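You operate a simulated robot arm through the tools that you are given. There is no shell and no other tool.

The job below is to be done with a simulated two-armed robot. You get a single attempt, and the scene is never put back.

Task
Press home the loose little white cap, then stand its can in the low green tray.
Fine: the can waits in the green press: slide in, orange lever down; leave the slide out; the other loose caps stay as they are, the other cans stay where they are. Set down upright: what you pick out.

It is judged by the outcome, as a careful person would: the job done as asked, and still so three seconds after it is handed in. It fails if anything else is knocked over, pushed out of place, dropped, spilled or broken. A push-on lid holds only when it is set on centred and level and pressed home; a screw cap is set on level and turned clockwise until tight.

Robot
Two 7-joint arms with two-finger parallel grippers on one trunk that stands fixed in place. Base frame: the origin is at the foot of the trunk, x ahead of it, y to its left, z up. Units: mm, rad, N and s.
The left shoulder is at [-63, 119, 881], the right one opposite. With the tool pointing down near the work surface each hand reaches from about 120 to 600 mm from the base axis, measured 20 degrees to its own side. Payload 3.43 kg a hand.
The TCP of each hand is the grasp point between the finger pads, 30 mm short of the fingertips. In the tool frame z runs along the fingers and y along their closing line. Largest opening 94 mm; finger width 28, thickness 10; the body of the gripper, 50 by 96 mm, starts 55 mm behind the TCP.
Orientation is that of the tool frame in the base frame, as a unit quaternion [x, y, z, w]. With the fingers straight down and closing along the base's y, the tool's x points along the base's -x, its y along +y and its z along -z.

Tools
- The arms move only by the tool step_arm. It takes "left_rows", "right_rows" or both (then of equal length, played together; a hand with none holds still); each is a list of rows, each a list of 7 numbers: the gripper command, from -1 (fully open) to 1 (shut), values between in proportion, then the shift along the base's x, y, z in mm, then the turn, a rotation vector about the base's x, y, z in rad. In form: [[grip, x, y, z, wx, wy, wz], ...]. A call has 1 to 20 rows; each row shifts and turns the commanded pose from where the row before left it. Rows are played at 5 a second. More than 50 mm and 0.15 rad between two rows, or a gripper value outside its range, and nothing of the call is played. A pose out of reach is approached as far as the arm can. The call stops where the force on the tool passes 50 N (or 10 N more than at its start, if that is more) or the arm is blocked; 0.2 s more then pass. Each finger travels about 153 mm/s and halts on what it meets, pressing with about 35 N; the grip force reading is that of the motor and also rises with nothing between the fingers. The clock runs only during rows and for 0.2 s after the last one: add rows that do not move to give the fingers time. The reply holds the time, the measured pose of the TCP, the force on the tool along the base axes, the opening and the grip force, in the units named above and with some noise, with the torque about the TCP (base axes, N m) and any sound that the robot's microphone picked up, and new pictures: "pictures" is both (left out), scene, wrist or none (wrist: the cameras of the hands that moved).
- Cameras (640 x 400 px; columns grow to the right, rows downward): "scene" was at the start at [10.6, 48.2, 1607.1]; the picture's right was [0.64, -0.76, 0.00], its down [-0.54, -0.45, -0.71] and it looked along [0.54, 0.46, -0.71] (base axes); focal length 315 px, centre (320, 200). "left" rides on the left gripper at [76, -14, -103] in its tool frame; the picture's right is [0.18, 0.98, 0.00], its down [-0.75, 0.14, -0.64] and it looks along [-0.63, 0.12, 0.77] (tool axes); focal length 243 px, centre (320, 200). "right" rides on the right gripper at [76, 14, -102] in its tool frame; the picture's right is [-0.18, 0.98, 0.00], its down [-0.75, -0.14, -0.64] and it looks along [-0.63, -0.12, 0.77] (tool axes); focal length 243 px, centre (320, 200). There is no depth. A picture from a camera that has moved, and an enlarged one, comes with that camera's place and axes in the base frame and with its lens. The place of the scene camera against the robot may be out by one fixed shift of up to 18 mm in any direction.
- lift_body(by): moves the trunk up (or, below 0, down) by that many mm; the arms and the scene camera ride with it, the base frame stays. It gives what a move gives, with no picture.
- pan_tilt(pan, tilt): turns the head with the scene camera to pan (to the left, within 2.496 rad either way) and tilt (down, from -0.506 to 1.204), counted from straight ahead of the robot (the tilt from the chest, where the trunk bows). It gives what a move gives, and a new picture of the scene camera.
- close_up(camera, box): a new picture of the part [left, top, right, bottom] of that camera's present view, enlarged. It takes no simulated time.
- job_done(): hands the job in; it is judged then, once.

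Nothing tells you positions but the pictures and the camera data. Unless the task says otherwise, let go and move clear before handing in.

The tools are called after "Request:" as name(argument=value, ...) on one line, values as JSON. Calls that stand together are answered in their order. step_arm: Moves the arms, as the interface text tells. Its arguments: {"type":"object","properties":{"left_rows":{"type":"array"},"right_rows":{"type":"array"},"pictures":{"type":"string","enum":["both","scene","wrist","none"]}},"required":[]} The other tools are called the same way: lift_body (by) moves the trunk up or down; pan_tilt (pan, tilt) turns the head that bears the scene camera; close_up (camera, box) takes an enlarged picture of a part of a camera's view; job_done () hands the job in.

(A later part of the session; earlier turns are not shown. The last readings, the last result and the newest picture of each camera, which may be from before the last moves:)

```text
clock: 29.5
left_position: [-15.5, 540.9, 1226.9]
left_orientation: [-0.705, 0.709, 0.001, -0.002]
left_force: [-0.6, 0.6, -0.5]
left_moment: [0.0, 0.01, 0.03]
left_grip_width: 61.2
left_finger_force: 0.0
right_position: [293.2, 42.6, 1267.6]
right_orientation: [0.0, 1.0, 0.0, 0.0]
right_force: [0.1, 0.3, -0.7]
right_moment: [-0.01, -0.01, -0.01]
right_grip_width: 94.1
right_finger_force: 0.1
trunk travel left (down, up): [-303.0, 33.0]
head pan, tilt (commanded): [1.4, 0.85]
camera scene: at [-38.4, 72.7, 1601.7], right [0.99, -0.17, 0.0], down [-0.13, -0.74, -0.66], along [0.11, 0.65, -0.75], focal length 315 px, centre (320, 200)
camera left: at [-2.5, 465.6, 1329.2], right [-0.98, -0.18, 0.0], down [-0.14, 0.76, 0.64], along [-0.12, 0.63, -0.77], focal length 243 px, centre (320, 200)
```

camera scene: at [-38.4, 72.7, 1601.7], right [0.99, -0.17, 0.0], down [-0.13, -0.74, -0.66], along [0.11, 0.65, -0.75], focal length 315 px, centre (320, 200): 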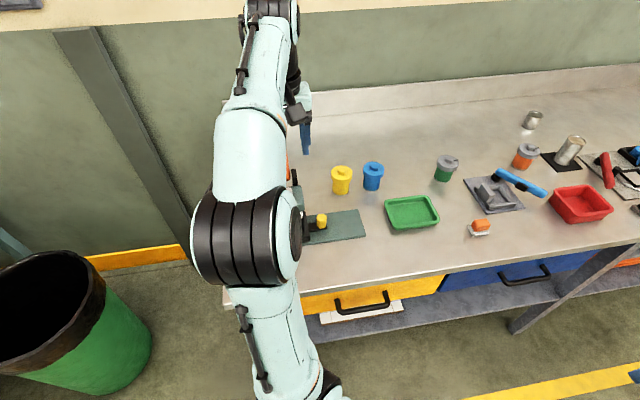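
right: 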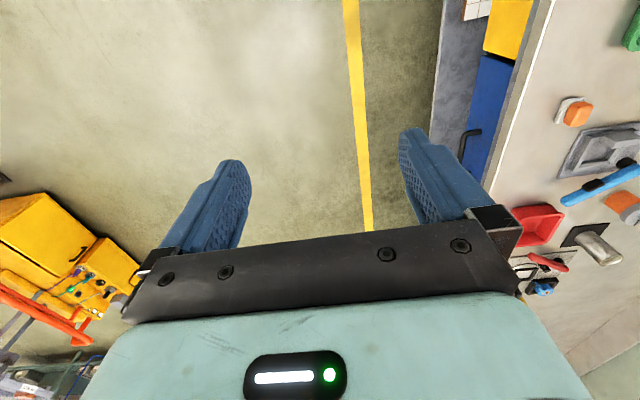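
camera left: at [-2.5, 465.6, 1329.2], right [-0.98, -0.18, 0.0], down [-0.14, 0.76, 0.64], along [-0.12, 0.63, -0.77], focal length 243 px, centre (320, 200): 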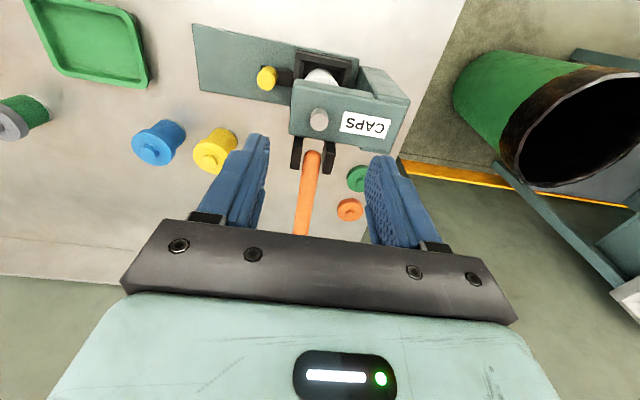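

Request:
close_up(camera="left", box=[220, 110, 420, 235])

```text
3.20 times, centred on (320, 172) of left
camera zoom: at [-2.5, 465.6, 1329.2], right [-0.98, -0.18, 0.0], down [-0.14, 0.76, 0.64], along [-0.12, 0.63, -0.77], focal length 776 px, centre (320, 288)
```

zoom: 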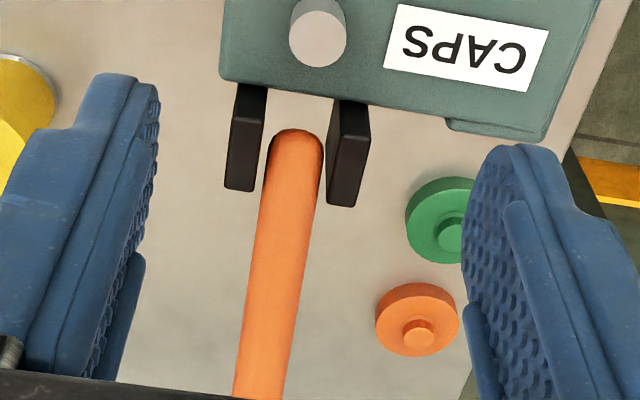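

The lever runs straight out in +y at x≈-21, from about (608, 1068) up to its tip at about (742, 1101). I'll bring the open fingers over the outer part of the lever.

Request:
step_arm(left_rows=[[-0.3, -1, 20, 0, 0, 0, 0], [-0.3, -1, 30, 0, 0, 0, 0], [-0.3, -1, 30, -5, 0, 0, 0], [-0.3, -1, 35, -15, 0, 0, 0], [-0.3, -1, 35, -20, 0, 0, 0], [-0.3, -1, 29, -17, 0, 0, 0], [-0.3, 0, 0, 0, 0, 0, 0], [-0.3, 0, 0, 0, 0, 0, 0]], pictures="both")

```text
clock: 31.3
left_position: [-15.0, 682.6, 1179.0]
left_orientation: [-0.705, 0.709, -0.001, -0.001]
left_force: [-0.2, 0.4, 0.5]
left_moment: [-0.02, 0.0, 0.0]
left_grip_width: 61.0
left_finger_force: 0.1
left hand out of reach, approached as far as the arm can: row 5, 6
right_position: [293.8, 43.5, 1268.8]
right_orientation: [0.0, 1.0, 0.001, 0.0]
right_force: [0.7, -0.4, 0.3]
right_moment: [-0.01, -0.02, -0.01]
right_grip_width: 94.1
right_finger_force: 0.0
trunk travel left (down, up): [-303.0, 33.0]
head pan, tilt (commanded): [1.4, 0.85]
camera scene: at [-38.2, 73.3, 1601.7], right [0.99, -0.17, 0.0], down [-0.13, -0.74, -0.66], along [0.11, 0.65, -0.75], focal length 315 px, centre (320, 200)
camera left: at [-2.0, 606.0, 1281.6], right [-0.98, -0.18, 0.0], down [-0.14, 0.76, 0.64], along [-0.11, 0.63, -0.77], focal length 243 px, centre (320, 200)
```

scene: 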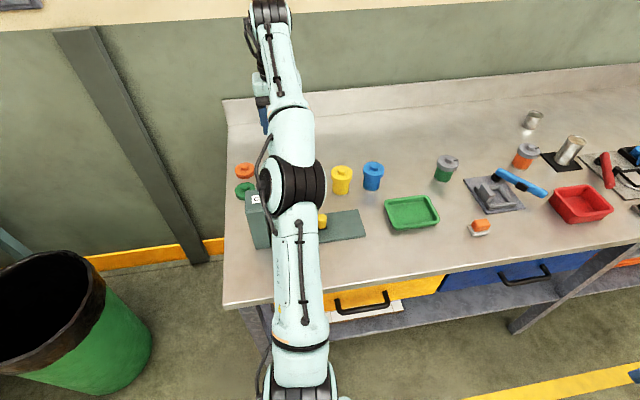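
left: 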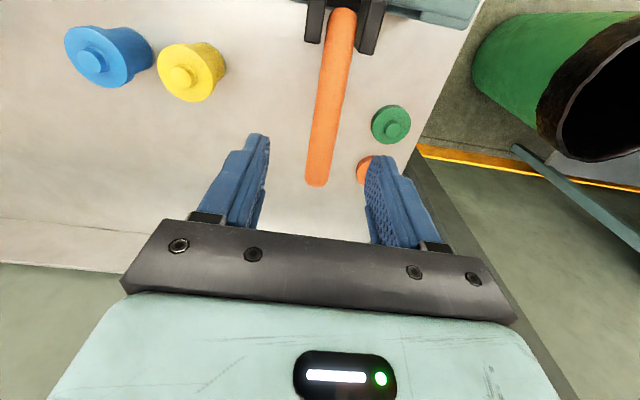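

The hand is at its reach limit at this height. Raising the trunk by its remaining 33 mm lets the arm reach further out over the lever.

Request:
lift_body(by=32)

```text
clock: 32.0
left_position: [-15.6, 683.3, 1207.5]
left_orientation: [-0.704, 0.71, 0.0, -0.001]
left_force: [-0.2, -1.2, -0.9]
left_moment: [-0.01, -0.01, -0.02]
left_grip_width: 61.2
left_finger_force: 0.0
right_position: [292.4, 42.3, 1300.8]
right_orientation: [0.001, 1.0, 0.0, 0.001]
right_force: [-0.3, -0.8, -0.3]
right_moment: [0.0, -0.04, -0.01]
right_grip_width: 94.3
right_finger_force: 0.2
trunk travel left (down, up): [-335.0, 1.0]
head pan, tilt (commanded): [1.4, 0.85]
```

Request:
step_arm(left_rows=[[-0.3, -2, 2, -17, 0, 0, 0], [-0.3, -2, 5, -20, 0, 0, 0], [-0.3, -2, 12, -20, 0, 0, 0], [-0.3, 0, 13, -10, 0, 0, 0], [-0.3, 0, 0, 0, 0, 0, 0], [-0.3, 0, 0, 0, 0, 0, 0]], pictures="both")

```text
clock: 33.4
left_position: [-21.7, 714.8, 1143.7]
left_orientation: [-0.704, 0.71, 0.0, 0.0]
left_force: [-0.4, 0.6, 0.6]
left_moment: [0.0, -0.04, 0.0]
left_grip_width: 61.1
left_finger_force: 0.0
right_position: [294.6, 43.4, 1299.0]
right_orientation: [0.0, 1.0, 0.0, 0.0]
right_force: [-0.2, -0.1, -0.7]
right_moment: [-0.03, 0.01, -0.01]
right_grip_width: 93.7
right_finger_force: 0.0
trunk travel left (down, up): [-335.0, 1.0]
head pan, tilt (commanded): [1.4, 0.85]
camera scene: at [-38.6, 73.1, 1633.9], right [0.99, -0.17, 0.0], down [-0.13, -0.74, -0.66], along [0.11, 0.65, -0.75], focal length 315 px, centre (320, 200)
camera left: at [-8.9, 639.3, 1246.1], right [-0.98, -0.18, 0.0], down [-0.14, 0.76, 0.64], along [-0.11, 0.63, -0.77], focal length 243 px, centre (320, 200)
```

scene: 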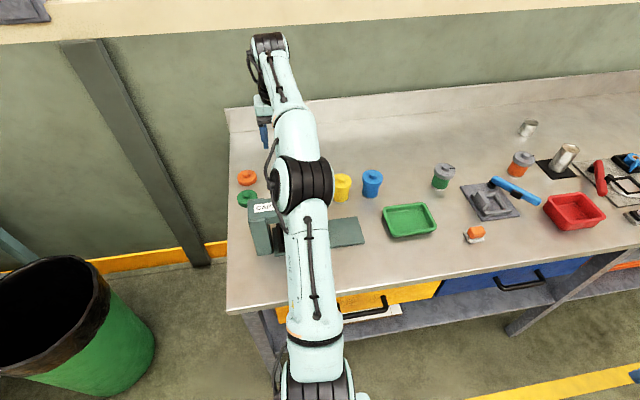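
left: 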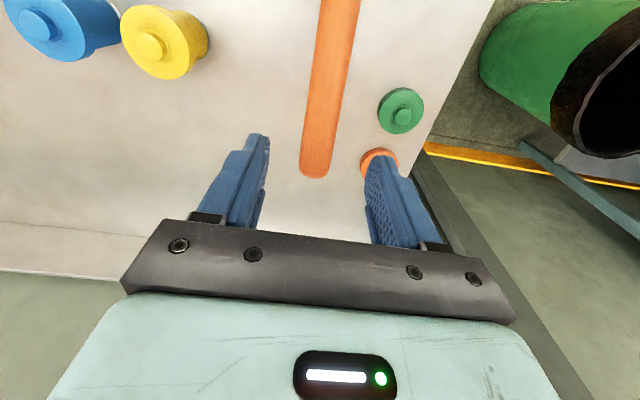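

The lever tip lies centred between the open fingers. I'll lower so that they straddle it, then look.

Request:
step_arm(left_rows=[[-0.3, 0, 0, -12, 0, 0, 0], [-0.3, 0, 0, -12, 0, 0, 0], [-0.3, 0, 0, -12, 0, 0, 0], [-0.3, 0, 0, -10, 0, 0, 0], [-0.3, 0, 0, 0, 0, 0, 0]], pictures="wrist")

```text
clock: 34.6
left_position: [-20.6, 714.1, 1095.9]
left_orientation: [-0.705, 0.709, 0.002, -0.001]
left_force: [-0.3, 0.2, 0.1]
left_moment: [-0.02, 0.01, 0.02]
left_grip_width: 61.2
left_finger_force: 0.0
right_position: [293.7, 43.2, 1300.9]
right_orientation: [0.0, 1.0, 0.0, 0.0]
right_force: [0.6, 0.2, 0.4]
right_moment: [-0.03, -0.03, 0.01]
right_grip_width: 93.9
right_finger_force: 0.0
trunk travel left (down, up): [-335.0, 1.0]
head pan, tilt (commanded): [1.4, 0.85]
camera left: at [-8.3, 637.8, 1198.8], right [-0.98, -0.18, 0.0], down [-0.14, 0.76, 0.64], along [-0.11, 0.63, -0.77], focal length 243 px, centre (320, 200)
```

left: 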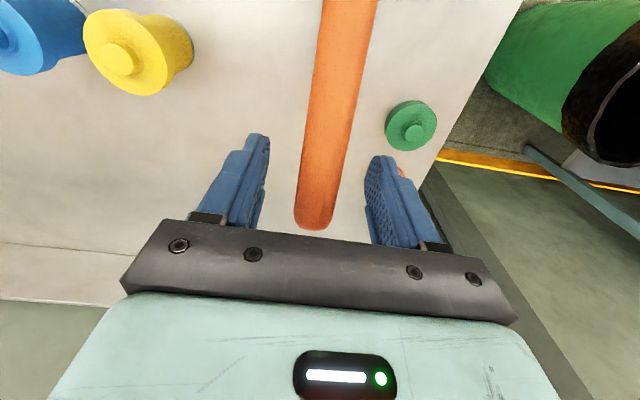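

The fingers now straddle the lever, with its tip about 27 mm beyond the TCP. I'll close on it.

Request:
step_arm(left_rows=[[0.2, 0, 0, 0, 0, 0, 0], [1, 0, 0, 0, 0, 0, 0], [1, 0, 0, 0, 0, 0, 0], [1, 0, 0, 0, 0, 0, 0]], pictures="wrist")

```text
clock: 35.6
left_position: [-20.4, 714.0, 1096.0]
left_orientation: [-0.705, 0.71, -0.001, 0.0]
left_force: [5.3, -0.4, -1.1]
left_moment: [0.05, -0.23, 0.58]
left_grip_width: 26.3
left_finger_force: 44.5
right_position: [294.1, 42.3, 1299.3]
right_orientation: [0.0, 1.0, 0.001, 0.0]
right_force: [-0.3, -0.1, 0.2]
right_moment: [0.01, -0.01, 0.02]
right_grip_width: 94.0
right_finger_force: 0.0
trunk travel left (down, up): [-335.0, 1.0]
head pan, tilt (commanded): [1.4, 0.85]
camera left: at [-7.1, 637.9, 1198.8], right [-0.98, -0.18, 0.0], down [-0.14, 0.76, 0.64], along [-0.11, 0.63, -0.77], focal length 243 px, centre (320, 200)
```

left: 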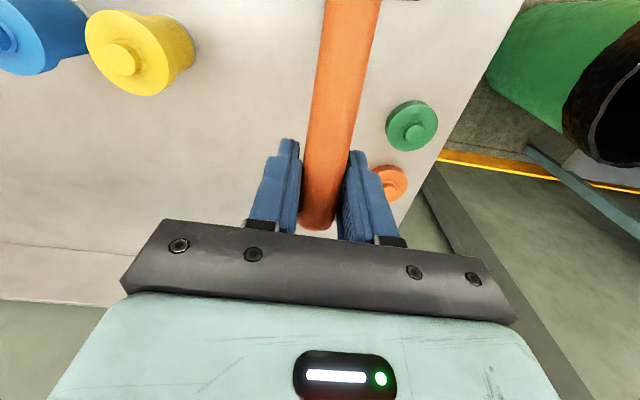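

The lever is gripped. I'll push it down along its arc in small steps, watching the forces.

Request:
step_arm(left_rows=[[1, 0, 0.5, -2, 0, 0, 0], [1, 0, 0.9, -4, 0, 0, 0], [1, 0, 0.7, -4, 0, 0, 0], [1, 0, 0.6, -4, 0, 0, 0], [1, 0, 0, 0, 0, 0, 0]], pictures="wrist")

```text
clock: 36.8
left_position: [-20.0, 717.1, 1082.4]
left_orientation: [-0.705, 0.709, 0.001, -0.001]
left_force: [3.1, 2.4, 14.4]
left_moment: [-1.32, -0.15, 0.5]
left_grip_width: 26.3
left_finger_force: 44.9
right_position: [294.2, 43.3, 1299.7]
right_orientation: [0.0, 1.0, 0.0, 0.0]
right_force: [-0.3, 1.0, 0.3]
right_moment: [-0.01, 0.0, 0.01]
right_grip_width: 93.9
right_finger_force: 0.1
trunk travel left (down, up): [-335.0, 1.0]
head pan, tilt (commanded): [1.4, 0.85]
camera left: at [-7.0, 640.9, 1186.1], right [-0.98, -0.18, 0.0], down [-0.13, 0.75, 0.64], along [-0.12, 0.63, -0.77], focal length 243 px, centre (320, 200)
```

left: 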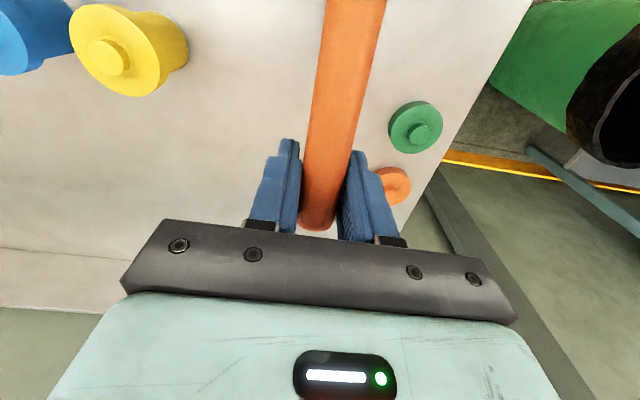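

The lever turns with the grip at about 14 N. I'll keep pressing down.

Request:
step_arm(left_rows=[[1, 0, 0.5, -4, 0, 0, 0], [1, 0, 0.3, -4, 0, 0, 0], [1, 0, 0.1, -4, 0, 0, 0], [1, 0, -0.1, -4, 0, 0, 0], [1, 0, -0.3, -4, 0, 0, 0], [1, 0, 0, 0, 0, 0, 0]], pictures="none")

```text
clock: 38.2
left_position: [-18.9, 718.2, 1061.2]
left_orientation: [-0.704, 0.71, 0.001, -0.001]
left_force: [6.3, 9.2, 15.2]
left_moment: [-1.35, -0.07, 0.56]
left_grip_width: 26.2
left_finger_force: 44.8
right_position: [294.5, 43.7, 1300.8]
right_orientation: [0.0, 1.0, 0.0, -0.001]
right_force: [0.1, -0.8, -0.3]
right_moment: [-0.02, 0.01, -0.01]
right_grip_width: 94.1
right_finger_force: 0.0
trunk travel left (down, up): [-335.0, 1.0]
head pan, tilt (commanded): [1.4, 0.85]
```

Request:
step_arm(left_rows=[[1, 0.5, 0.3, -4, 0, 0, 0], [1, 0.2, 0.2, -4, 0, 0, 0], [1, 0, 0, -4, 0, 0, 0], [1, 0, -0.3, -4, 0, 0, 0], [1, 0, -0.5, -4, 0, 0, 0], [1, 0, 0, 0, 0, 0, 0]], pictures="both")

```text
clock: 39.6
left_position: [-19.5, 716.2, 1042.7]
left_orientation: [-0.705, 0.709, 0.0, -0.001]
left_force: [-1.4, 0.1, 11.5]
left_moment: [-1.07, -0.03, 0.53]
left_grip_width: 26.3
left_finger_force: 44.7
right_position: [294.0, 41.7, 1300.3]
right_orientation: [0.0, 1.0, 0.0, 0.0]
right_force: [-0.3, 0.5, 0.5]
right_moment: [-0.03, -0.02, -0.03]
right_grip_width: 94.1
right_finger_force: 0.0
trunk travel left (down, up): [-335.0, 1.0]
head pan, tilt (commanded): [1.4, 0.85]
camera scene: at [-39.0, 71.3, 1633.9], right [0.99, -0.17, 0.0], down [-0.13, -0.74, -0.66], along [0.11, 0.65, -0.75], focal length 315 px, centre (320, 200)
camera left: at [-7.0, 640.5, 1146.0], right [-0.98, -0.18, 0.0], down [-0.13, 0.76, 0.64], along [-0.12, 0.63, -0.77], focal length 243 px, centre (320, 200)
```

scene: 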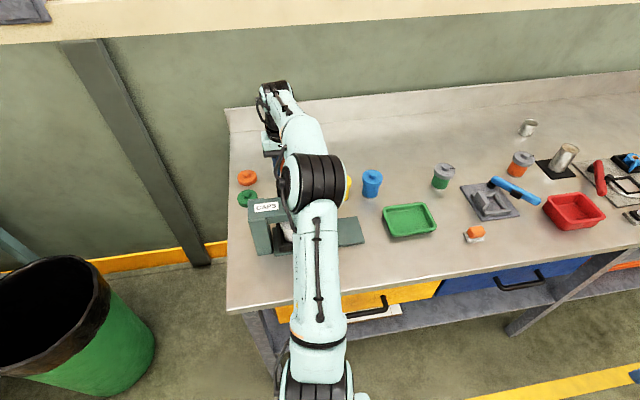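
left: 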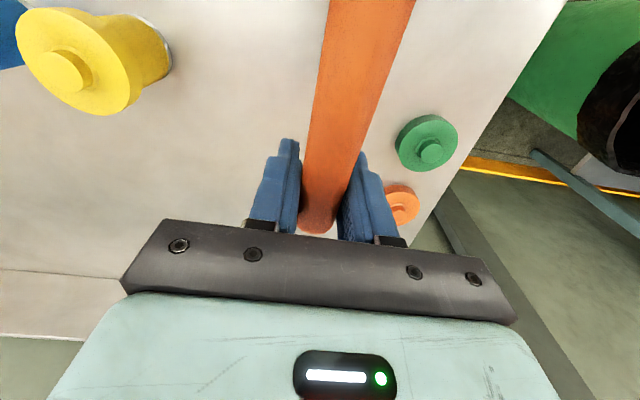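

The lever is now below horizontal and still firmly gripped. I'll carry on down, following the arc inward.

Request:
step_arm(left_rows=[[1, 0, -0.8, -4, 0, 0, 0], [1, 0, -1.0, -4, 0, 0, 0], [1, 0, -1.2, -4, 0, 0, 0], [1, 0, -1.4, -4, 0, 0, 0], [1, 0, 0, 0, 0, 0, 0]], pictures="none")

```text
clock: 40.8
left_position: [-19.7, 714.2, 1027.3]
left_orientation: [-0.704, 0.71, 0.001, 0.0]
left_force: [-0.3, 7.3, 21.0]
left_moment: [-1.3, -0.01, 0.49]
left_grip_width: 26.2
left_finger_force: 44.8
right_position: [293.0, 42.3, 1300.4]
right_orientation: [0.0, 1.0, 0.001, 0.0]
right_force: [-0.5, -0.5, 0.1]
right_moment: [-0.02, -0.01, 0.02]
right_grip_width: 94.2
right_finger_force: 0.0
trunk travel left (down, up): [-335.0, 1.0]
head pan, tilt (commanded): [1.4, 0.85]
heard: snap
```

I heard a snap, so the cap has seated. I'll press a little further to the lever's end of travel to be sure.

Request:
step_arm(left_rows=[[1, 0, -0.7, -3, 0, 0, 0], [1, 0, -1.0, -3, 0, 0, 0], [1, 0, 0, 0, 0, 0, 0]], pictures="none")

```text
clock: 41.6
left_position: [-19.9, 711.8, 1022.2]
left_orientation: [-0.704, 0.71, 0.004, 0.002]
left_force: [-1.7, 13.8, 30.9]
left_moment: [-0.72, 0.08, 0.54]
left_grip_width: 26.2
left_finger_force: 44.7
right_position: [295.1, 41.8, 1300.8]
right_orientation: [0.0, 1.0, 0.0, 0.0]
right_force: [0.7, -1.0, 0.1]
right_moment: [0.0, 0.01, 0.01]
right_grip_width: 93.9
right_finger_force: 0.0
trunk travel left (down, up): [-335.0, 1.0]
head pan, tilt (commanded): [1.4, 0.85]
```

Request:
step_arm(left_rows=[[1, 0, -0.6, -2.5, 0, 0, 0], [1, 0, -0.6, -2.5, 0, 0, 0], [1, 0, 0, 0, 0, 0, 0]], pictures="wrist")

```text
clock: 42.4
left_position: [-19.2, 710.4, 1020.0]
left_orientation: [-0.704, 0.71, 0.004, 0.003]
left_force: [-0.9, 13.7, 34.0]
left_moment: [-0.27, 0.13, 0.62]
left_grip_width: 26.0
left_finger_force: 45.0
right_position: [295.0, 43.0, 1300.7]
right_orientation: [0.0, 1.0, 0.001, 0.001]
right_force: [-0.6, -0.1, -0.3]
right_moment: [-0.03, 0.02, 0.01]
right_grip_width: 93.9
right_finger_force: 0.1
trunk travel left (down, up): [-335.0, 1.0]
head pan, tilt (commanded): [1.4, 0.85]
camera left: at [-7.3, 633.4, 1122.2], right [-0.98, -0.18, 0.0], down [-0.13, 0.75, 0.65], along [-0.11, 0.64, -0.76], focal length 243 px, centre (320, 200)
```

left: 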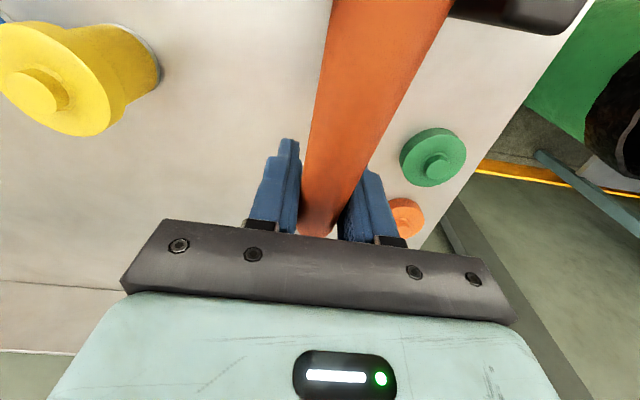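

The lever is at its stop (34 N, hardly moving further). Now I'll raise it back along the same arc to lift the ram off the cap.

Request:
step_arm(left_rows=[[1, 0, 0.6, 2.5, 0, 0, 0], [1, 0, 0.6, 2.5, 0, 0, 0], [1, 0, 1.0, 3, 0, 0, 0], [1, 0, 0.7, 3, 0, 0, 0], [1, 0, 1.4, 4, 0, 0, 0], [1, 0, 1.2, 4, 0, 0, 0], [1, 0, 1.0, 4, 0, 0, 0], [1, 0, 0.8, 4, 0, 0, 0], [1, 0, 0.5, 4, 0, 0, 0], [1, 0, 0.3, 4, 0, 0, 0], [1, 0, 0, 0, 0, 0, 0]], pictures="wrist")

```text
clock: 44.8
left_position: [-20.9, 717.7, 1050.1]
left_orientation: [-0.705, 0.709, 0.0, -0.001]
left_force: [-2.5, -9.7, -12.7]
left_moment: [1.44, -0.07, 0.47]
left_grip_width: 26.4
left_finger_force: 44.7
right_position: [294.9, 42.5, 1300.7]
right_orientation: [0.0, 1.0, 0.0, 0.0]
right_force: [-0.5, -1.0, 0.2]
right_moment: [0.0, -0.02, 0.0]
right_grip_width: 94.0
right_finger_force: 0.1
trunk travel left (down, up): [-335.0, 1.0]
head pan, tilt (commanded): [1.4, 0.85]
camera left: at [-7.0, 642.0, 1153.6], right [-0.98, -0.18, 0.0], down [-0.13, 0.76, 0.64], along [-0.12, 0.63, -0.77], focal length 243 px, centre (320, 200)
```

left: 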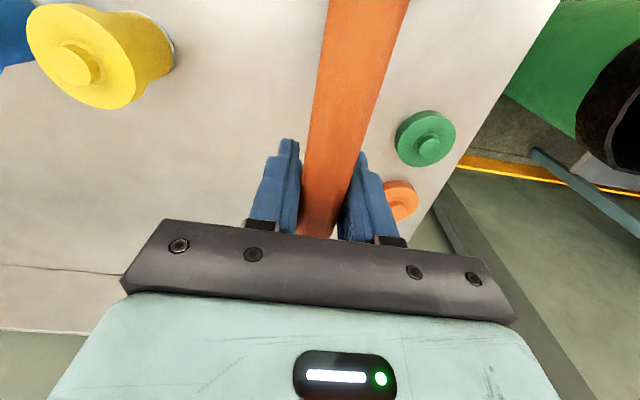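

Request:
step_arm(left_rows=[[1, 0.3, -0.5, 4, 0, 0, 0], [1, 0, -0.2, 4, 0, 0, 0], [1, 0, 0, 4, 0, 0, 0], [1, 0, 0, 4, 0, 0, 0], [1, 0, -0.1, 4, 0, 0, 0], [1, 0, -0.3, 4, 0, 0, 0], [1, 0, -0.4, 4, 0, 0, 0], [1, 0, -0.5, 4, 0, 0, 0], [1, 0, -0.6, 4, 0, 0, 0], [1, 0, -0.8, 4, 0, 0, 0], [1, 0, -0.9, 4, 0, 0, 0], [1, 0, 0, 0, 0, 0, 0]], pictures="wrist")

```text
clock: 47.4
left_position: [-19.6, 714.1, 1091.5]
left_orientation: [-0.704, 0.71, -0.004, -0.002]
left_force: [0.2, -8.5, -30.2]
left_moment: [0.83, -0.07, 0.54]
left_grip_width: 26.5
left_finger_force: 45.1
right_position: [293.9, 45.2, 1300.7]
right_orientation: [0.0, 1.0, -0.001, 0.0]
right_force: [-1.3, 0.2, -0.2]
right_moment: [-0.05, -0.01, 0.01]
right_grip_width: 93.9
right_finger_force: 0.1
trunk travel left (down, up): [-335.0, 1.0]
head pan, tilt (commanded): [1.4, 0.85]
camera left: at [-7.2, 639.6, 1194.7], right [-0.98, -0.18, 0.0], down [-0.13, 0.76, 0.64], along [-0.11, 0.63, -0.77], focal length 243 px, centre (320, 200)
```

left: 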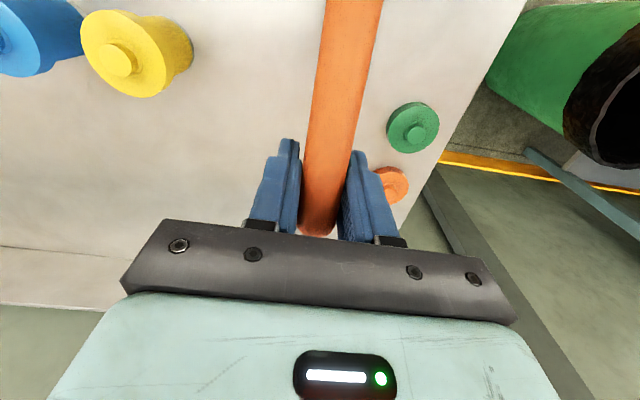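

The lever is back at its upper stop. I'll ease off, open the fingers and lift clear.

Request:
step_arm(left_rows=[[1, 0, 0, -3, 0, 0, 0], [1, 0, 0, -1, 0, 0, 0], [-0.3, 0, 0, 0, 0, 0, 0], [-0.3, 0, 0, 0, 0, 0, 0], [-0.3, 0, 0, 12, 0, 0, 0], [-0.3, 0, -8, 20, 0, 0, 0], [-0.3, 0, -15, 20, 0, 0, 0], [-0.3, 0, -20, 20, 0, 0, 0], [-0.3, 0, -25, 15, 0, 0, 0], [-0.3, 0, -25, 10, 0, 0, 0], [-0.3, 0, -25, 0, 0, 0, 0], [-0.3, 0, -25, 0, 0, 0, 0], [-0.3, 0, -25, 0, 0, 0, 0], [-0.3, 0, 0, 0, 0, 0, 0]], pictures="both")

Request:
close_up(camera="left", box=[220, 60, 420, 235])

```text
clock: 50.4
left_position: [-18.8, 545.3, 1187.2]
left_orientation: [-0.704, 0.71, 0.0, -0.002]
left_force: [0.3, 0.1, -0.7]
left_moment: [-0.03, -0.02, 0.03]
left_grip_width: 61.2
left_finger_force: 0.1
right_position: [294.6, 43.5, 1300.6]
right_orientation: [0.0, 1.0, 0.0, 0.0]
right_force: [0.3, -0.4, 0.0]
right_moment: [-0.01, 0.0, 0.01]
right_grip_width: 94.3
right_finger_force: 0.1
trunk travel left (down, up): [-335.0, 1.0]
head pan, tilt (commanded): [1.4, 0.85]
camera scene: at [-38.6, 73.4, 1633.9], right [0.99, -0.17, 0.0], down [-0.13, -0.74, -0.66], along [0.11, 0.65, -0.75], focal length 315 px, centre (320, 200)
camera left: at [-6.5, 469.9, 1289.8], right [-0.98, -0.18, 0.0], down [-0.13, 0.76, 0.64], along [-0.12, 0.63, -0.77], focal length 243 px, centre (320, 200)
```

scene: 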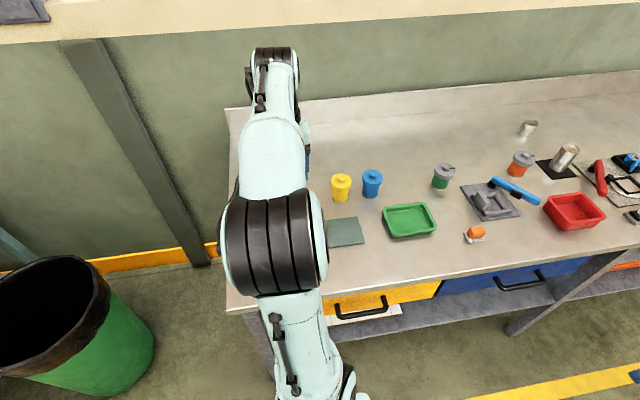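
left: 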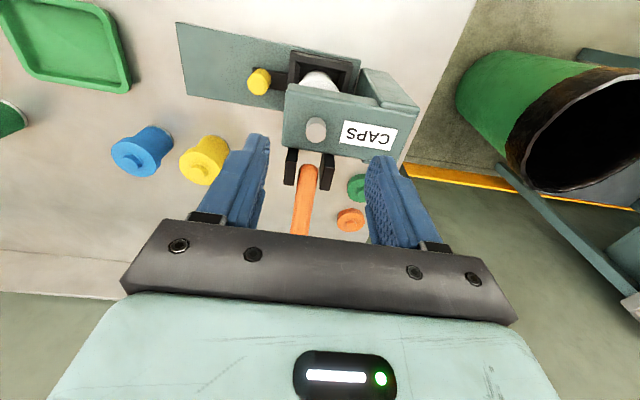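

```text
2.29 times, centred on (320, 148) of left
camera zoom: at [-6.5, 469.9, 1289.8], right [-0.98, -0.18, 0.0], down [-0.13, 0.76, 0.64], along [-0.12, 0.63, -0.77], focal length 555 px, centre (320, 320)
```

zoom: 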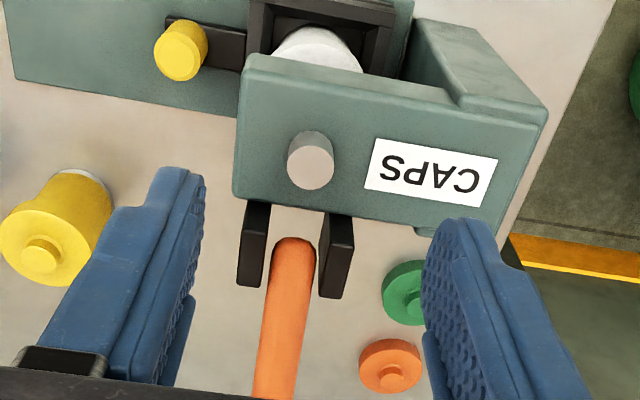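

The lever is up and staying up. Now back to the leaning pose over the slide knob, so I can draw the slide out.

Request:
step_arm(left_rows=[[-0.3, 13, 1, 2, 0, 0, -0.13], [-0.3, 13, 1, 2, 0, 0, -0.13], [-0.3, 13, 1, 2, 0, 0, -0.13], [-0.3, 13, 1, 2, 0, 0, -0.13], [-0.3, 13, 1, 2, 0, 0, -0.13], [-0.3, 13, 1, 2, 0, 0, -0.13], [-0.3, 13, 1, 2, 0, 0, -0.13], [-0.3, 13, 1, 2, 0, 0, -0.13], [-0.3, 13, 1, 2, 0, 0, -0.13], [-0.3, 13, 1, 2, 0, 0, -0.13], [-0.3, 13, 1, 2, 0, 0, -0.13], [-0.3, 13, 1, 2, 0, 0, -0.13], [-0.3, 0, 0, -20, 0, 0.116, 0], [-0.3, 0, 0, -25, 0, 0.116, 0], [-0.3, 0, 0, -25, 0, 0.116, 0], [-0.3, 0, 0, -25, 0, 0.116, 0], [-0.3, 0, 0, -25, 0, 0.116, 0], [-0.3, 0, 0, -25, 0, 0.116, 0], [-0.3, 0, 0, 0, 0, 0, 0]], pictures="both")

Request:
close_up(camera="scene", box=[230, 120, 470, 270])

```text
clock: 54.4
left_position: [137.7, 557.7, 1067.6]
left_orientation: [-0.002, 0.94, 0.001, -0.342]
left_force: [-1.1, 0.6, -0.1]
left_moment: [0.01, -0.01, 0.0]
left_grip_width: 61.0
left_finger_force: 0.1
right_position: [293.4, 42.2, 1300.4]
right_orientation: [0.0, 1.0, 0.0, 0.0]
right_force: [0.1, 0.6, 1.2]
right_moment: [-0.01, 0.02, 0.0]
right_grip_width: 93.8
right_finger_force: 0.1
trunk travel left (down, up): [-335.0, 1.0]
head pan, tilt (commanded): [1.4, 0.85]
camera scene: at [-39.2, 72.3, 1633.9], right [0.99, -0.17, 0.0], down [-0.13, -0.74, -0.66], along [0.11, 0.65, -0.75], focal length 315 px, centre (320, 200)
camera left: at [143.5, 543.2, 1195.1], right [-0.14, 0.98, 0.12], down [0.99, 0.14, 0.01], along [-0.01, 0.12, -0.99], focal length 243 px, centre (320, 200)
```

scene: 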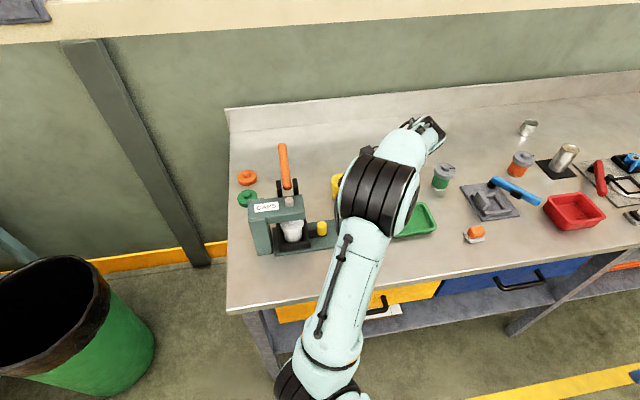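
left: 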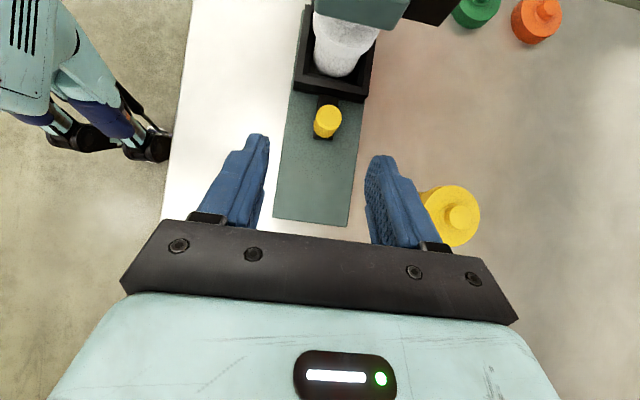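

```text
2.67 times, centred on (350, 195) of scene
camera zoom: at [-39.2, 72.3, 1633.9], right [0.99, -0.17, 0.0], down [-0.13, -0.74, -0.66], along [0.11, 0.65, -0.75], focal length 840 px, centre (240, 213)
```

zoom: 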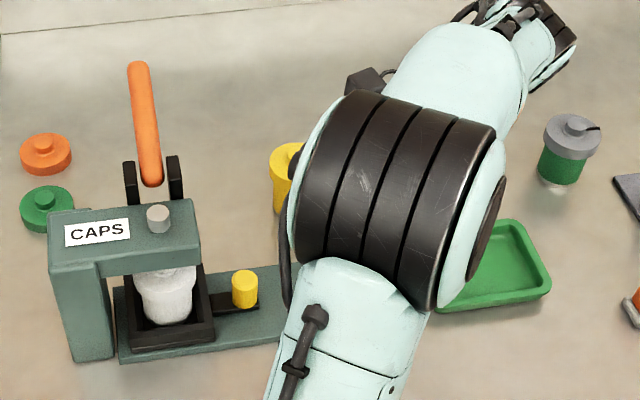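

Request:
step_arm(left_rows=[[-0.3, -12, 4, -25, 0, 0, 0], [-0.3, -12, 4, -25, 0, 0, 0], [-0.3, -13, 4, -28, 0, 0, 0], [-0.3, -11, 0, -13, 0, 0, 0], [-0.3, -11, 0, -13, 0, 0, 0], [-0.3, -10, 0, -12, 0, 0, 0], [-0.3, 0, 0, 0, 0, 0, 0]], pictures="wrist")

```text
clock: 56.0
left_position: [66.0, 569.4, 950.9]
left_orientation: [-0.001, 0.94, 0.002, -0.343]
left_force: [0.3, -0.4, 0.1]
left_moment: [0.0, -0.01, -0.01]
left_grip_width: 61.3
left_finger_force: 0.1
right_position: [293.7, 42.8, 1300.0]
right_orientation: [-0.001, 1.0, 0.0, 0.0]
right_force: [-0.6, -0.2, 0.2]
right_moment: [-0.02, -0.01, 0.03]
right_grip_width: 94.0
right_finger_force: 0.1
trunk travel left (down, up): [-335.0, 1.0]
head pan, tilt (commanded): [1.4, 0.85]
camera left: at [72.9, 554.8, 1078.6], right [-0.14, 0.98, 0.12], down [0.99, 0.14, 0.01], along [-0.01, 0.12, -0.99], focal length 243 px, centre (320, 200)
```

left: 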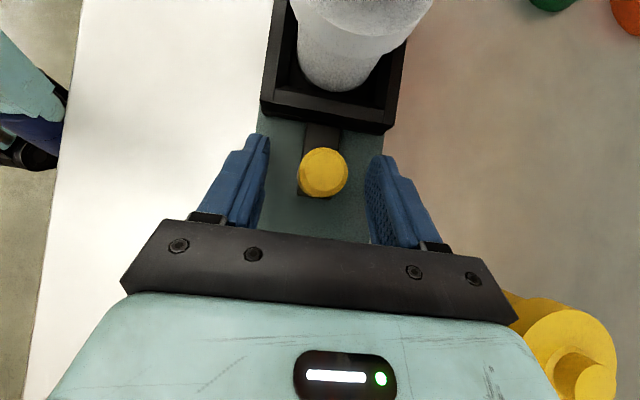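

The knob is centred again. I'll grip it and start drawing the slide out slowly.

Request:
step_arm(left_rows=[[0.2, 0, 0, 0, 0, 0, 0], [1, 0, 0, 0, 0, 0, 0], [1, 0, 0, 0, 0, 0, 0], [1, 0, 0, 0, 0, 0, 0], [1, 2, 0, 0, 0, 0, 0], [1, 4, 0, 0, 0, 0, 0], [1, 5, 0, 0, 0, 0, 0], [1, 5, 0, 0, 0, 0, 0], [1, 4, 0, 0, 0, 0, 0], [1, 2, 0, 0, 0, 0, 0], [1, 0, 0, 0, 0, 0, 0]], pictures="both")

Request:
close_up(camera="scene", box=[230, 120, 390, 220])

```text
clock: 58.4
left_position: [88.4, 569.7, 952.0]
left_orientation: [-0.002, 0.94, 0.003, -0.341]
left_force: [-0.2, 11.7, 41.0]
left_moment: [-1.34, -0.14, 0.31]
left_grip_width: 25.0
left_finger_force: 45.1
right_position: [292.9, 41.3, 1300.4]
right_orientation: [-0.001, 1.0, 0.001, 0.001]
right_force: [-0.1, 0.0, -0.3]
right_moment: [0.05, -0.02, 0.02]
right_grip_width: 93.8
right_finger_force: 0.1
trunk travel left (down, up): [-335.0, 1.0]
head pan, tilt (commanded): [1.4, 0.85]
camera scene: at [-39.6, 70.9, 1634.0], right [0.99, -0.17, 0.0], down [-0.13, -0.74, -0.66], along [0.11, 0.65, -0.75], focal length 315 px, centre (320, 200)
camera left: at [95.4, 554.7, 1080.0], right [-0.14, 0.98, 0.13], down [0.99, 0.14, 0.01], along [-0.01, 0.13, -0.99], focal length 243 px, centre (320, 200)
```

scene: 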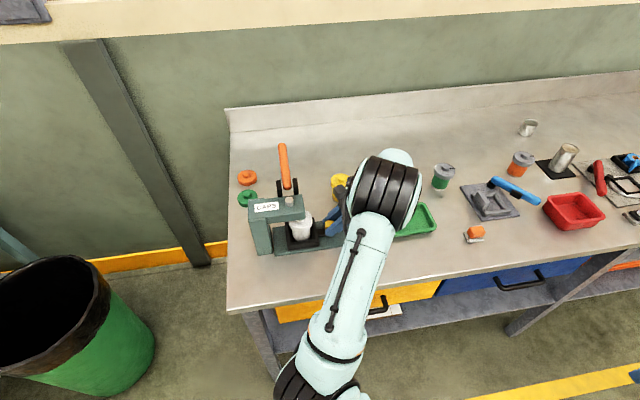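
left: 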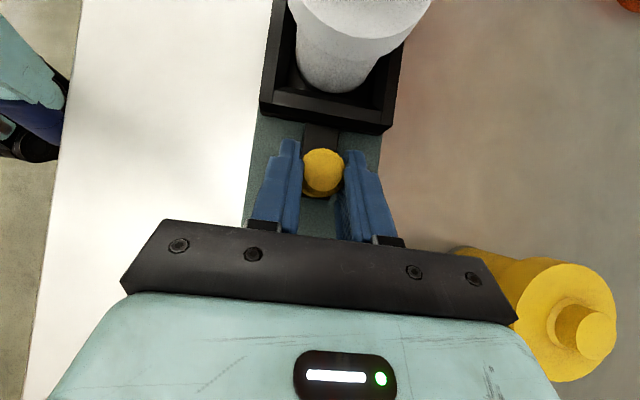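

```text
4.00 times, centred on (310, 170) of scene
camera zoom: at [-39.6, 70.9, 1634.0], right [0.99, -0.17, 0.0], down [-0.13, -0.74, -0.66], along [0.11, 0.65, -0.75], focal length 1260 px, centre (360, 320)
```

zoom: 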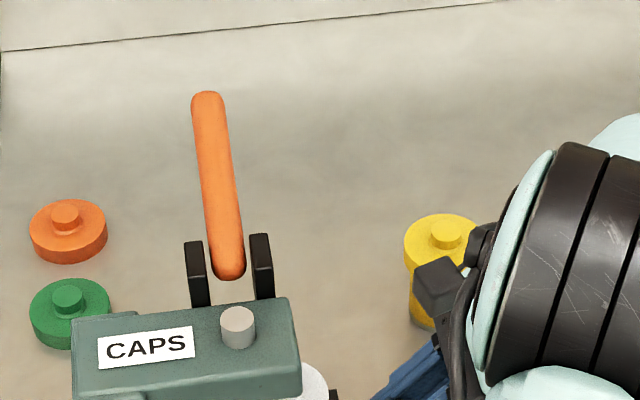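

The slide is coming out. I'll relieve the 41 N of vertical load first, then continue.

Request:
step_arm(left_rows=[[1, 0, 0.4, 1.2, 0, 0, 0], [1, 0, 0.4, 1.2, 0, 0, 0], [1, 3, 0, 0.2, 0, 0, 0], [1, 5, 0, 0, 0, 0, 0], [1, 6, 0, 0, 0, 0, 0], [1, 6, 0, 0, 0, 0, 0], [1, 5, 0, 0, 0, 0, 0], [1, 3, 0, 0, 0, 0, 0], [1, 0, 0, 0, 0, 0, 0]], pictures="none")

```text
clock: 60.4
left_position: [118.3, 570.0, 951.9]
left_orientation: [-0.001, 0.939, 0.0, -0.343]
left_force: [-0.3, -7.1, -14.0]
left_moment: [-0.18, 0.79, 0.05]
left_grip_width: 24.6
left_finger_force: 45.1
right_position: [294.7, 42.0, 1299.5]
right_orientation: [0.0, 1.0, 0.0, -0.001]
right_force: [0.4, 0.2, 1.2]
right_moment: [-0.01, 0.0, 0.02]
right_grip_width: 94.1
right_finger_force: 0.1
trunk travel left (down, up): [-335.0, 1.0]
head pan, tilt (commanded): [1.4, 0.85]
```

Request:
step_arm(left_rows=[[1, 2, -0.3, -0.6, 0, 0, 0], [1, 5, 0, 0, 0, 0, 0], [1, 6, 0, 0, 0, 0, 0], [1, 6, 0, 0, 0, 0, 0], [1, 6, 0, 0, 0, 0, 0], [1, 6, 0, 0, 0, 0, 0], [1, 6, 0, 0, 0, 0, 0], [1, 5, 0, 0, 0, 0, 0], [1, 3, 0, 0, 0, 0, 0], [1, 0, 0, 0, 0, 0, 0]], pictures="none")

```text
clock: 62.6
left_position: [164.3, 569.8, 952.7]
left_orientation: [-0.001, 0.94, 0.001, -0.342]
left_force: [-0.5, -9.0, -10.1]
left_moment: [-1.07, -0.09, 0.15]
left_grip_width: 24.7
left_finger_force: 44.8
right_position: [295.4, 43.6, 1301.1]
right_orientation: [0.0, 1.0, 0.0, 0.0]
right_force: [-0.2, 0.8, -0.5]
right_moment: [-0.02, -0.02, -0.01]
right_grip_width: 93.9
right_finger_force: 0.1
trunk travel left (down, up): [-335.0, 1.0]
head pan, tilt (commanded): [1.4, 0.85]
```

Request:
step_arm(left_rows=[[1, 3, -0.4, -0.4, 0, 0, 0], [1, 5, 0, 0, 0, 0, 0], [1, 6, 0, 0, 0, 0, 0], [1, 5, 0, 0, 0, 0, 0], [1, 4, 0, 0, 0, 0, 0], [1, 3, 0, 0, 0, 0, 0], [1, 2, 0, 0, 0, 0, 0], [1, 2, 0, 0, 0, 0, 0], [1, 2, 0, 0, 0, 0, 0], [1, 0, 0, 0, 0, 0, 0]], pictures="both")

```text
clock: 64.8
left_position: [193.7, 570.3, 952.6]
left_orientation: [-0.001, 0.94, 0.002, -0.341]
left_force: [2.0, 0.7, 1.7]
left_moment: [-0.65, 0.29, -0.11]
left_grip_width: 24.9
left_finger_force: 44.7
right_position: [295.7, 43.8, 1299.2]
right_orientation: [0.001, 1.0, 0.0, 0.0]
right_force: [-0.3, -0.7, 0.6]
right_moment: [0.0, 0.02, 0.0]
right_grip_width: 94.0
right_finger_force: 0.0
trunk travel left (down, up): [-335.0, 1.0]
head pan, tilt (commanded): [1.4, 0.85]
camera scene: at [-38.5, 72.8, 1633.9], right [0.99, -0.17, 0.0], down [-0.13, -0.74, -0.66], along [0.11, 0.65, -0.75], focal length 315 px, centre (320, 200)
camera left: at [200.6, 555.4, 1080.1], right [-0.14, 0.98, 0.12], down [0.99, 0.14, 0.01], along [-0.01, 0.12, -0.99], focal length 243 px, centre (320, 200)
```

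scene: 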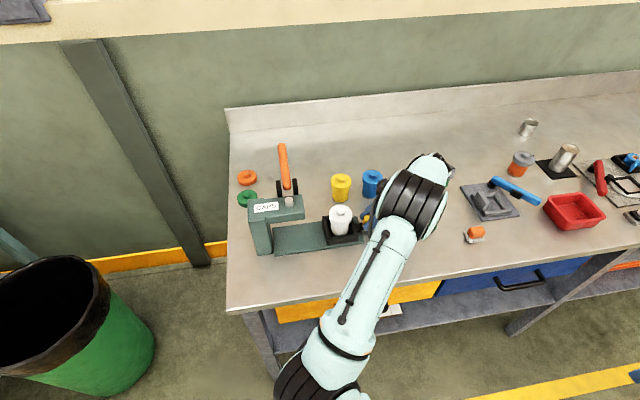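
left: 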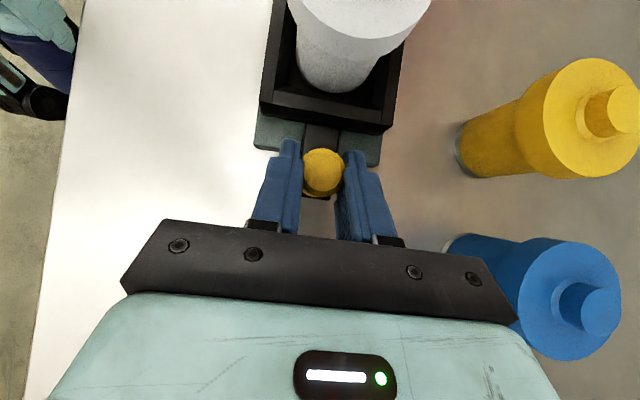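

Request:
step_arm(left_rows=[[1, 2, 0, 0, 0, 0, 0], [1, 2, 0, 0, 0, 0, 0], [1, 1, 0, 0, 0, 0, 0], [1, 0, 0, 0, 0, 0, 0]], pictures="none")

```text
clock: 65.8
left_position: [196.6, 570.7, 952.9]
left_orientation: [-0.003, 0.939, 0.001, -0.344]
left_force: [-14.3, 3.1, 3.5]
left_moment: [-1.18, -0.83, 0.13]
left_grip_width: 24.5
left_finger_force: 45.2
right_position: [291.9, 43.0, 1300.8]
right_orientation: [0.0, 1.0, 0.0, 0.001]
right_force: [0.1, -0.5, -0.5]
right_moment: [-0.01, 0.02, 0.0]
right_grip_width: 94.2
right_finger_force: 0.1
trunk travel left (down, up): [-335.0, 1.0]
head pan, tilt (commanded): [1.4, 0.85]
```

The slide is fully out against its stop. I'll release the knob, back off and study the can before gripping it.

Request:
step_arm(left_rows=[[1, -1.5, 0, 0, 0, 0, 0], [-0.3, 0, 0, 0, 0, 0, 0], [-0.3, 0, 0, 0, 0, 0, 0], [-0.3, 8, 0, 10, 0, 0, 0], [-0.3, 14, 0, 18, 0, 0, 0], [-0.3, 14, 0, 20, 0, 0, 0], [-0.3, 0, 0, 25, 0, -0.1, 0], [-0.3, 0, 0, 25, 0, -0.12, 0], [-0.3, 0, 0, 25, 0, -0.12, 0], [-0.3, -20, 0, 20, 0, -0.12, 0], [-0.3, -20, 0, 10, 0, -0.12, 0], [-0.3, -20, 0, 0, 0, -0.12, 0], [-0.3, 0, 0, 0, 0, 0, 0]], pictures="both")

Request:
close_up(camera="scene", box=[300, 160, 420, 260])

```text
clock: 68.6
left_position: [175.9, 568.5, 1105.1]
left_orientation: [-0.001, 1.0, 0.0, 0.002]
left_force: [0.0, -0.5, -0.7]
left_moment: [0.01, 0.0, 0.01]
left_grip_width: 61.4
left_finger_force: 0.0
right_position: [294.5, 42.4, 1300.3]
right_orientation: [0.0, 1.0, 0.0, 0.0]
right_force: [0.4, -0.1, -0.4]
right_moment: [0.0, 0.01, -0.04]
right_grip_width: 94.1
right_finger_force: 0.1
trunk travel left (down, up): [-335.0, 1.0]
head pan, tilt (commanded): [1.4, 0.85]
camera scene: at [-38.2, 72.9, 1633.9], right [0.99, -0.17, 0.0], down [-0.13, -0.74, -0.66], along [0.11, 0.65, -0.75], focal length 315 px, centre (320, 200)
camera left: at [97.7, 554.2, 1207.0], right [-0.19, 0.98, 0.0], down [0.75, 0.14, 0.65], along [0.63, 0.12, -0.76], focal length 243 px, centre (320, 200)
```

scene: 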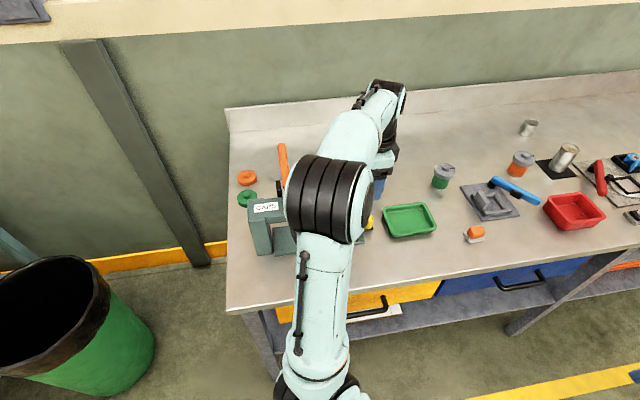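
left: 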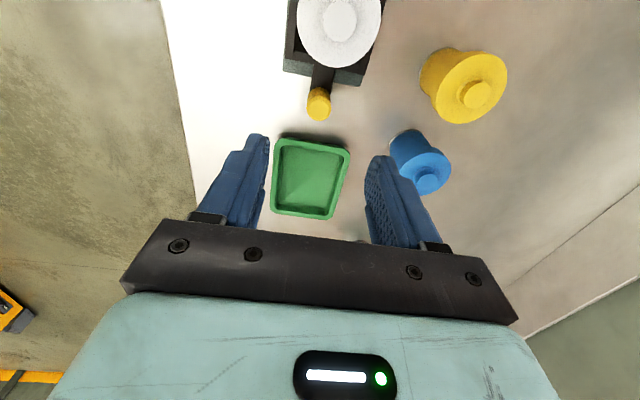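

```text
4.00 times, centred on (360, 210) of scene
camera zoom: at [-38.2, 72.9, 1633.9], right [0.99, -0.17, 0.0], down [-0.13, -0.74, -0.66], along [0.11, 0.65, -0.75], focal length 1260 px, centre (160, 160)
```

zoom: 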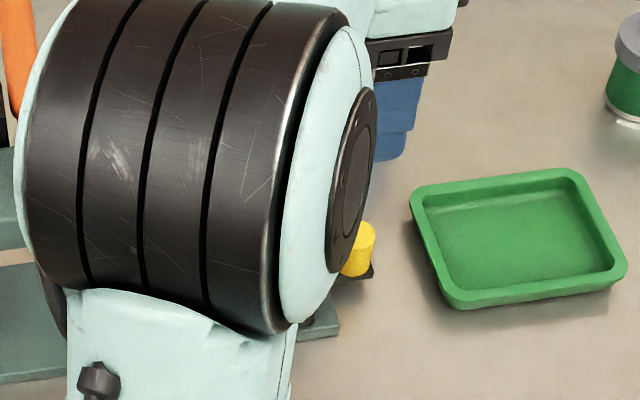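

The slide stayed out and the can stands at about (107, 569), its lid about 61 mm across. The snapped cap holds firm, so I'll come straight down over the can with the fingers wide open and check the centring.

Request:
step_arm(left_rows=[[-1, -15, 0, 0, 0, 0, 0], [-1, -18, 0, -5, 0, 0, 0], [-1, -18, 0, -15, 0, 0, 0], [-1, -18, 0.5, -20, 0, 0, 0], [-1, 0, 0, -5, 0, 0, 0], [-1, 0, 0, 0, 0, 0, 0]], pictures="both")

Request:
close_up(camera="left", box=[220, 80, 440, 240])

```text
clock: 70.0
left_position: [104.9, 570.7, 1060.0]
left_orientation: [-0.001, 1.0, 0.001, 0.003]
left_force: [0.1, -0.1, -0.3]
left_moment: [-0.01, 0.0, 0.01]
left_grip_width: 94.1
left_finger_force: 0.1
right_position: [295.3, 43.9, 1300.5]
right_orientation: [0.0, 1.0, 0.0, 0.001]
right_force: [0.1, 0.4, -0.5]
right_moment: [0.0, 0.02, 0.04]
right_grip_width: 94.1
right_finger_force: 0.2
trunk travel left (down, up): [-335.0, 1.0]
head pan, tilt (commanded): [1.4, 0.85]
camera scene: at [-38.9, 72.8, 1633.9], right [0.99, -0.17, 0.0], down [-0.13, -0.74, -0.66], along [0.11, 0.65, -0.75], focal length 315 px, centre (320, 200)
camera left: at [26.9, 555.9, 1162.5], right [-0.19, 0.98, 0.0], down [0.75, 0.14, 0.64], along [0.63, 0.12, -0.76], focal length 243 px, centre (320, 200)
```

scene: 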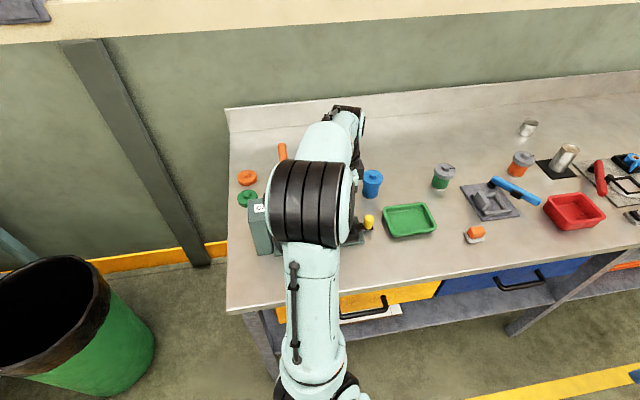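
left: 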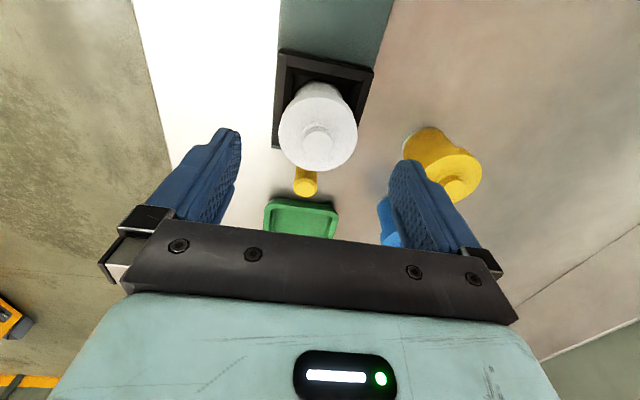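

```text
2.50 times, centred on (330, 160) of left
camera zoom: at [26.9, 555.9, 1162.5], right [-0.19, 0.98, 0.0], down [0.75, 0.14, 0.64], along [0.63, 0.12, -0.76], focal length 606 px, centre (295, 300)
```

zoom: 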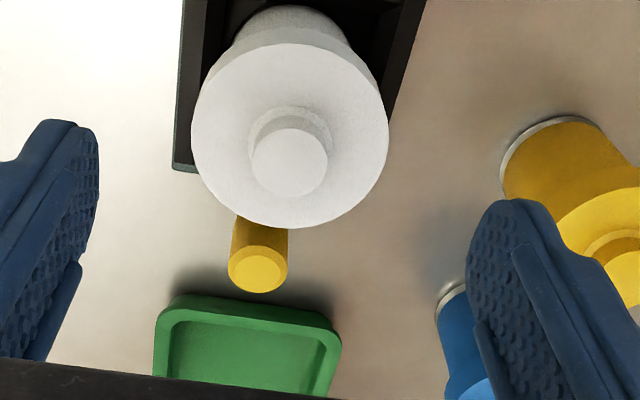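

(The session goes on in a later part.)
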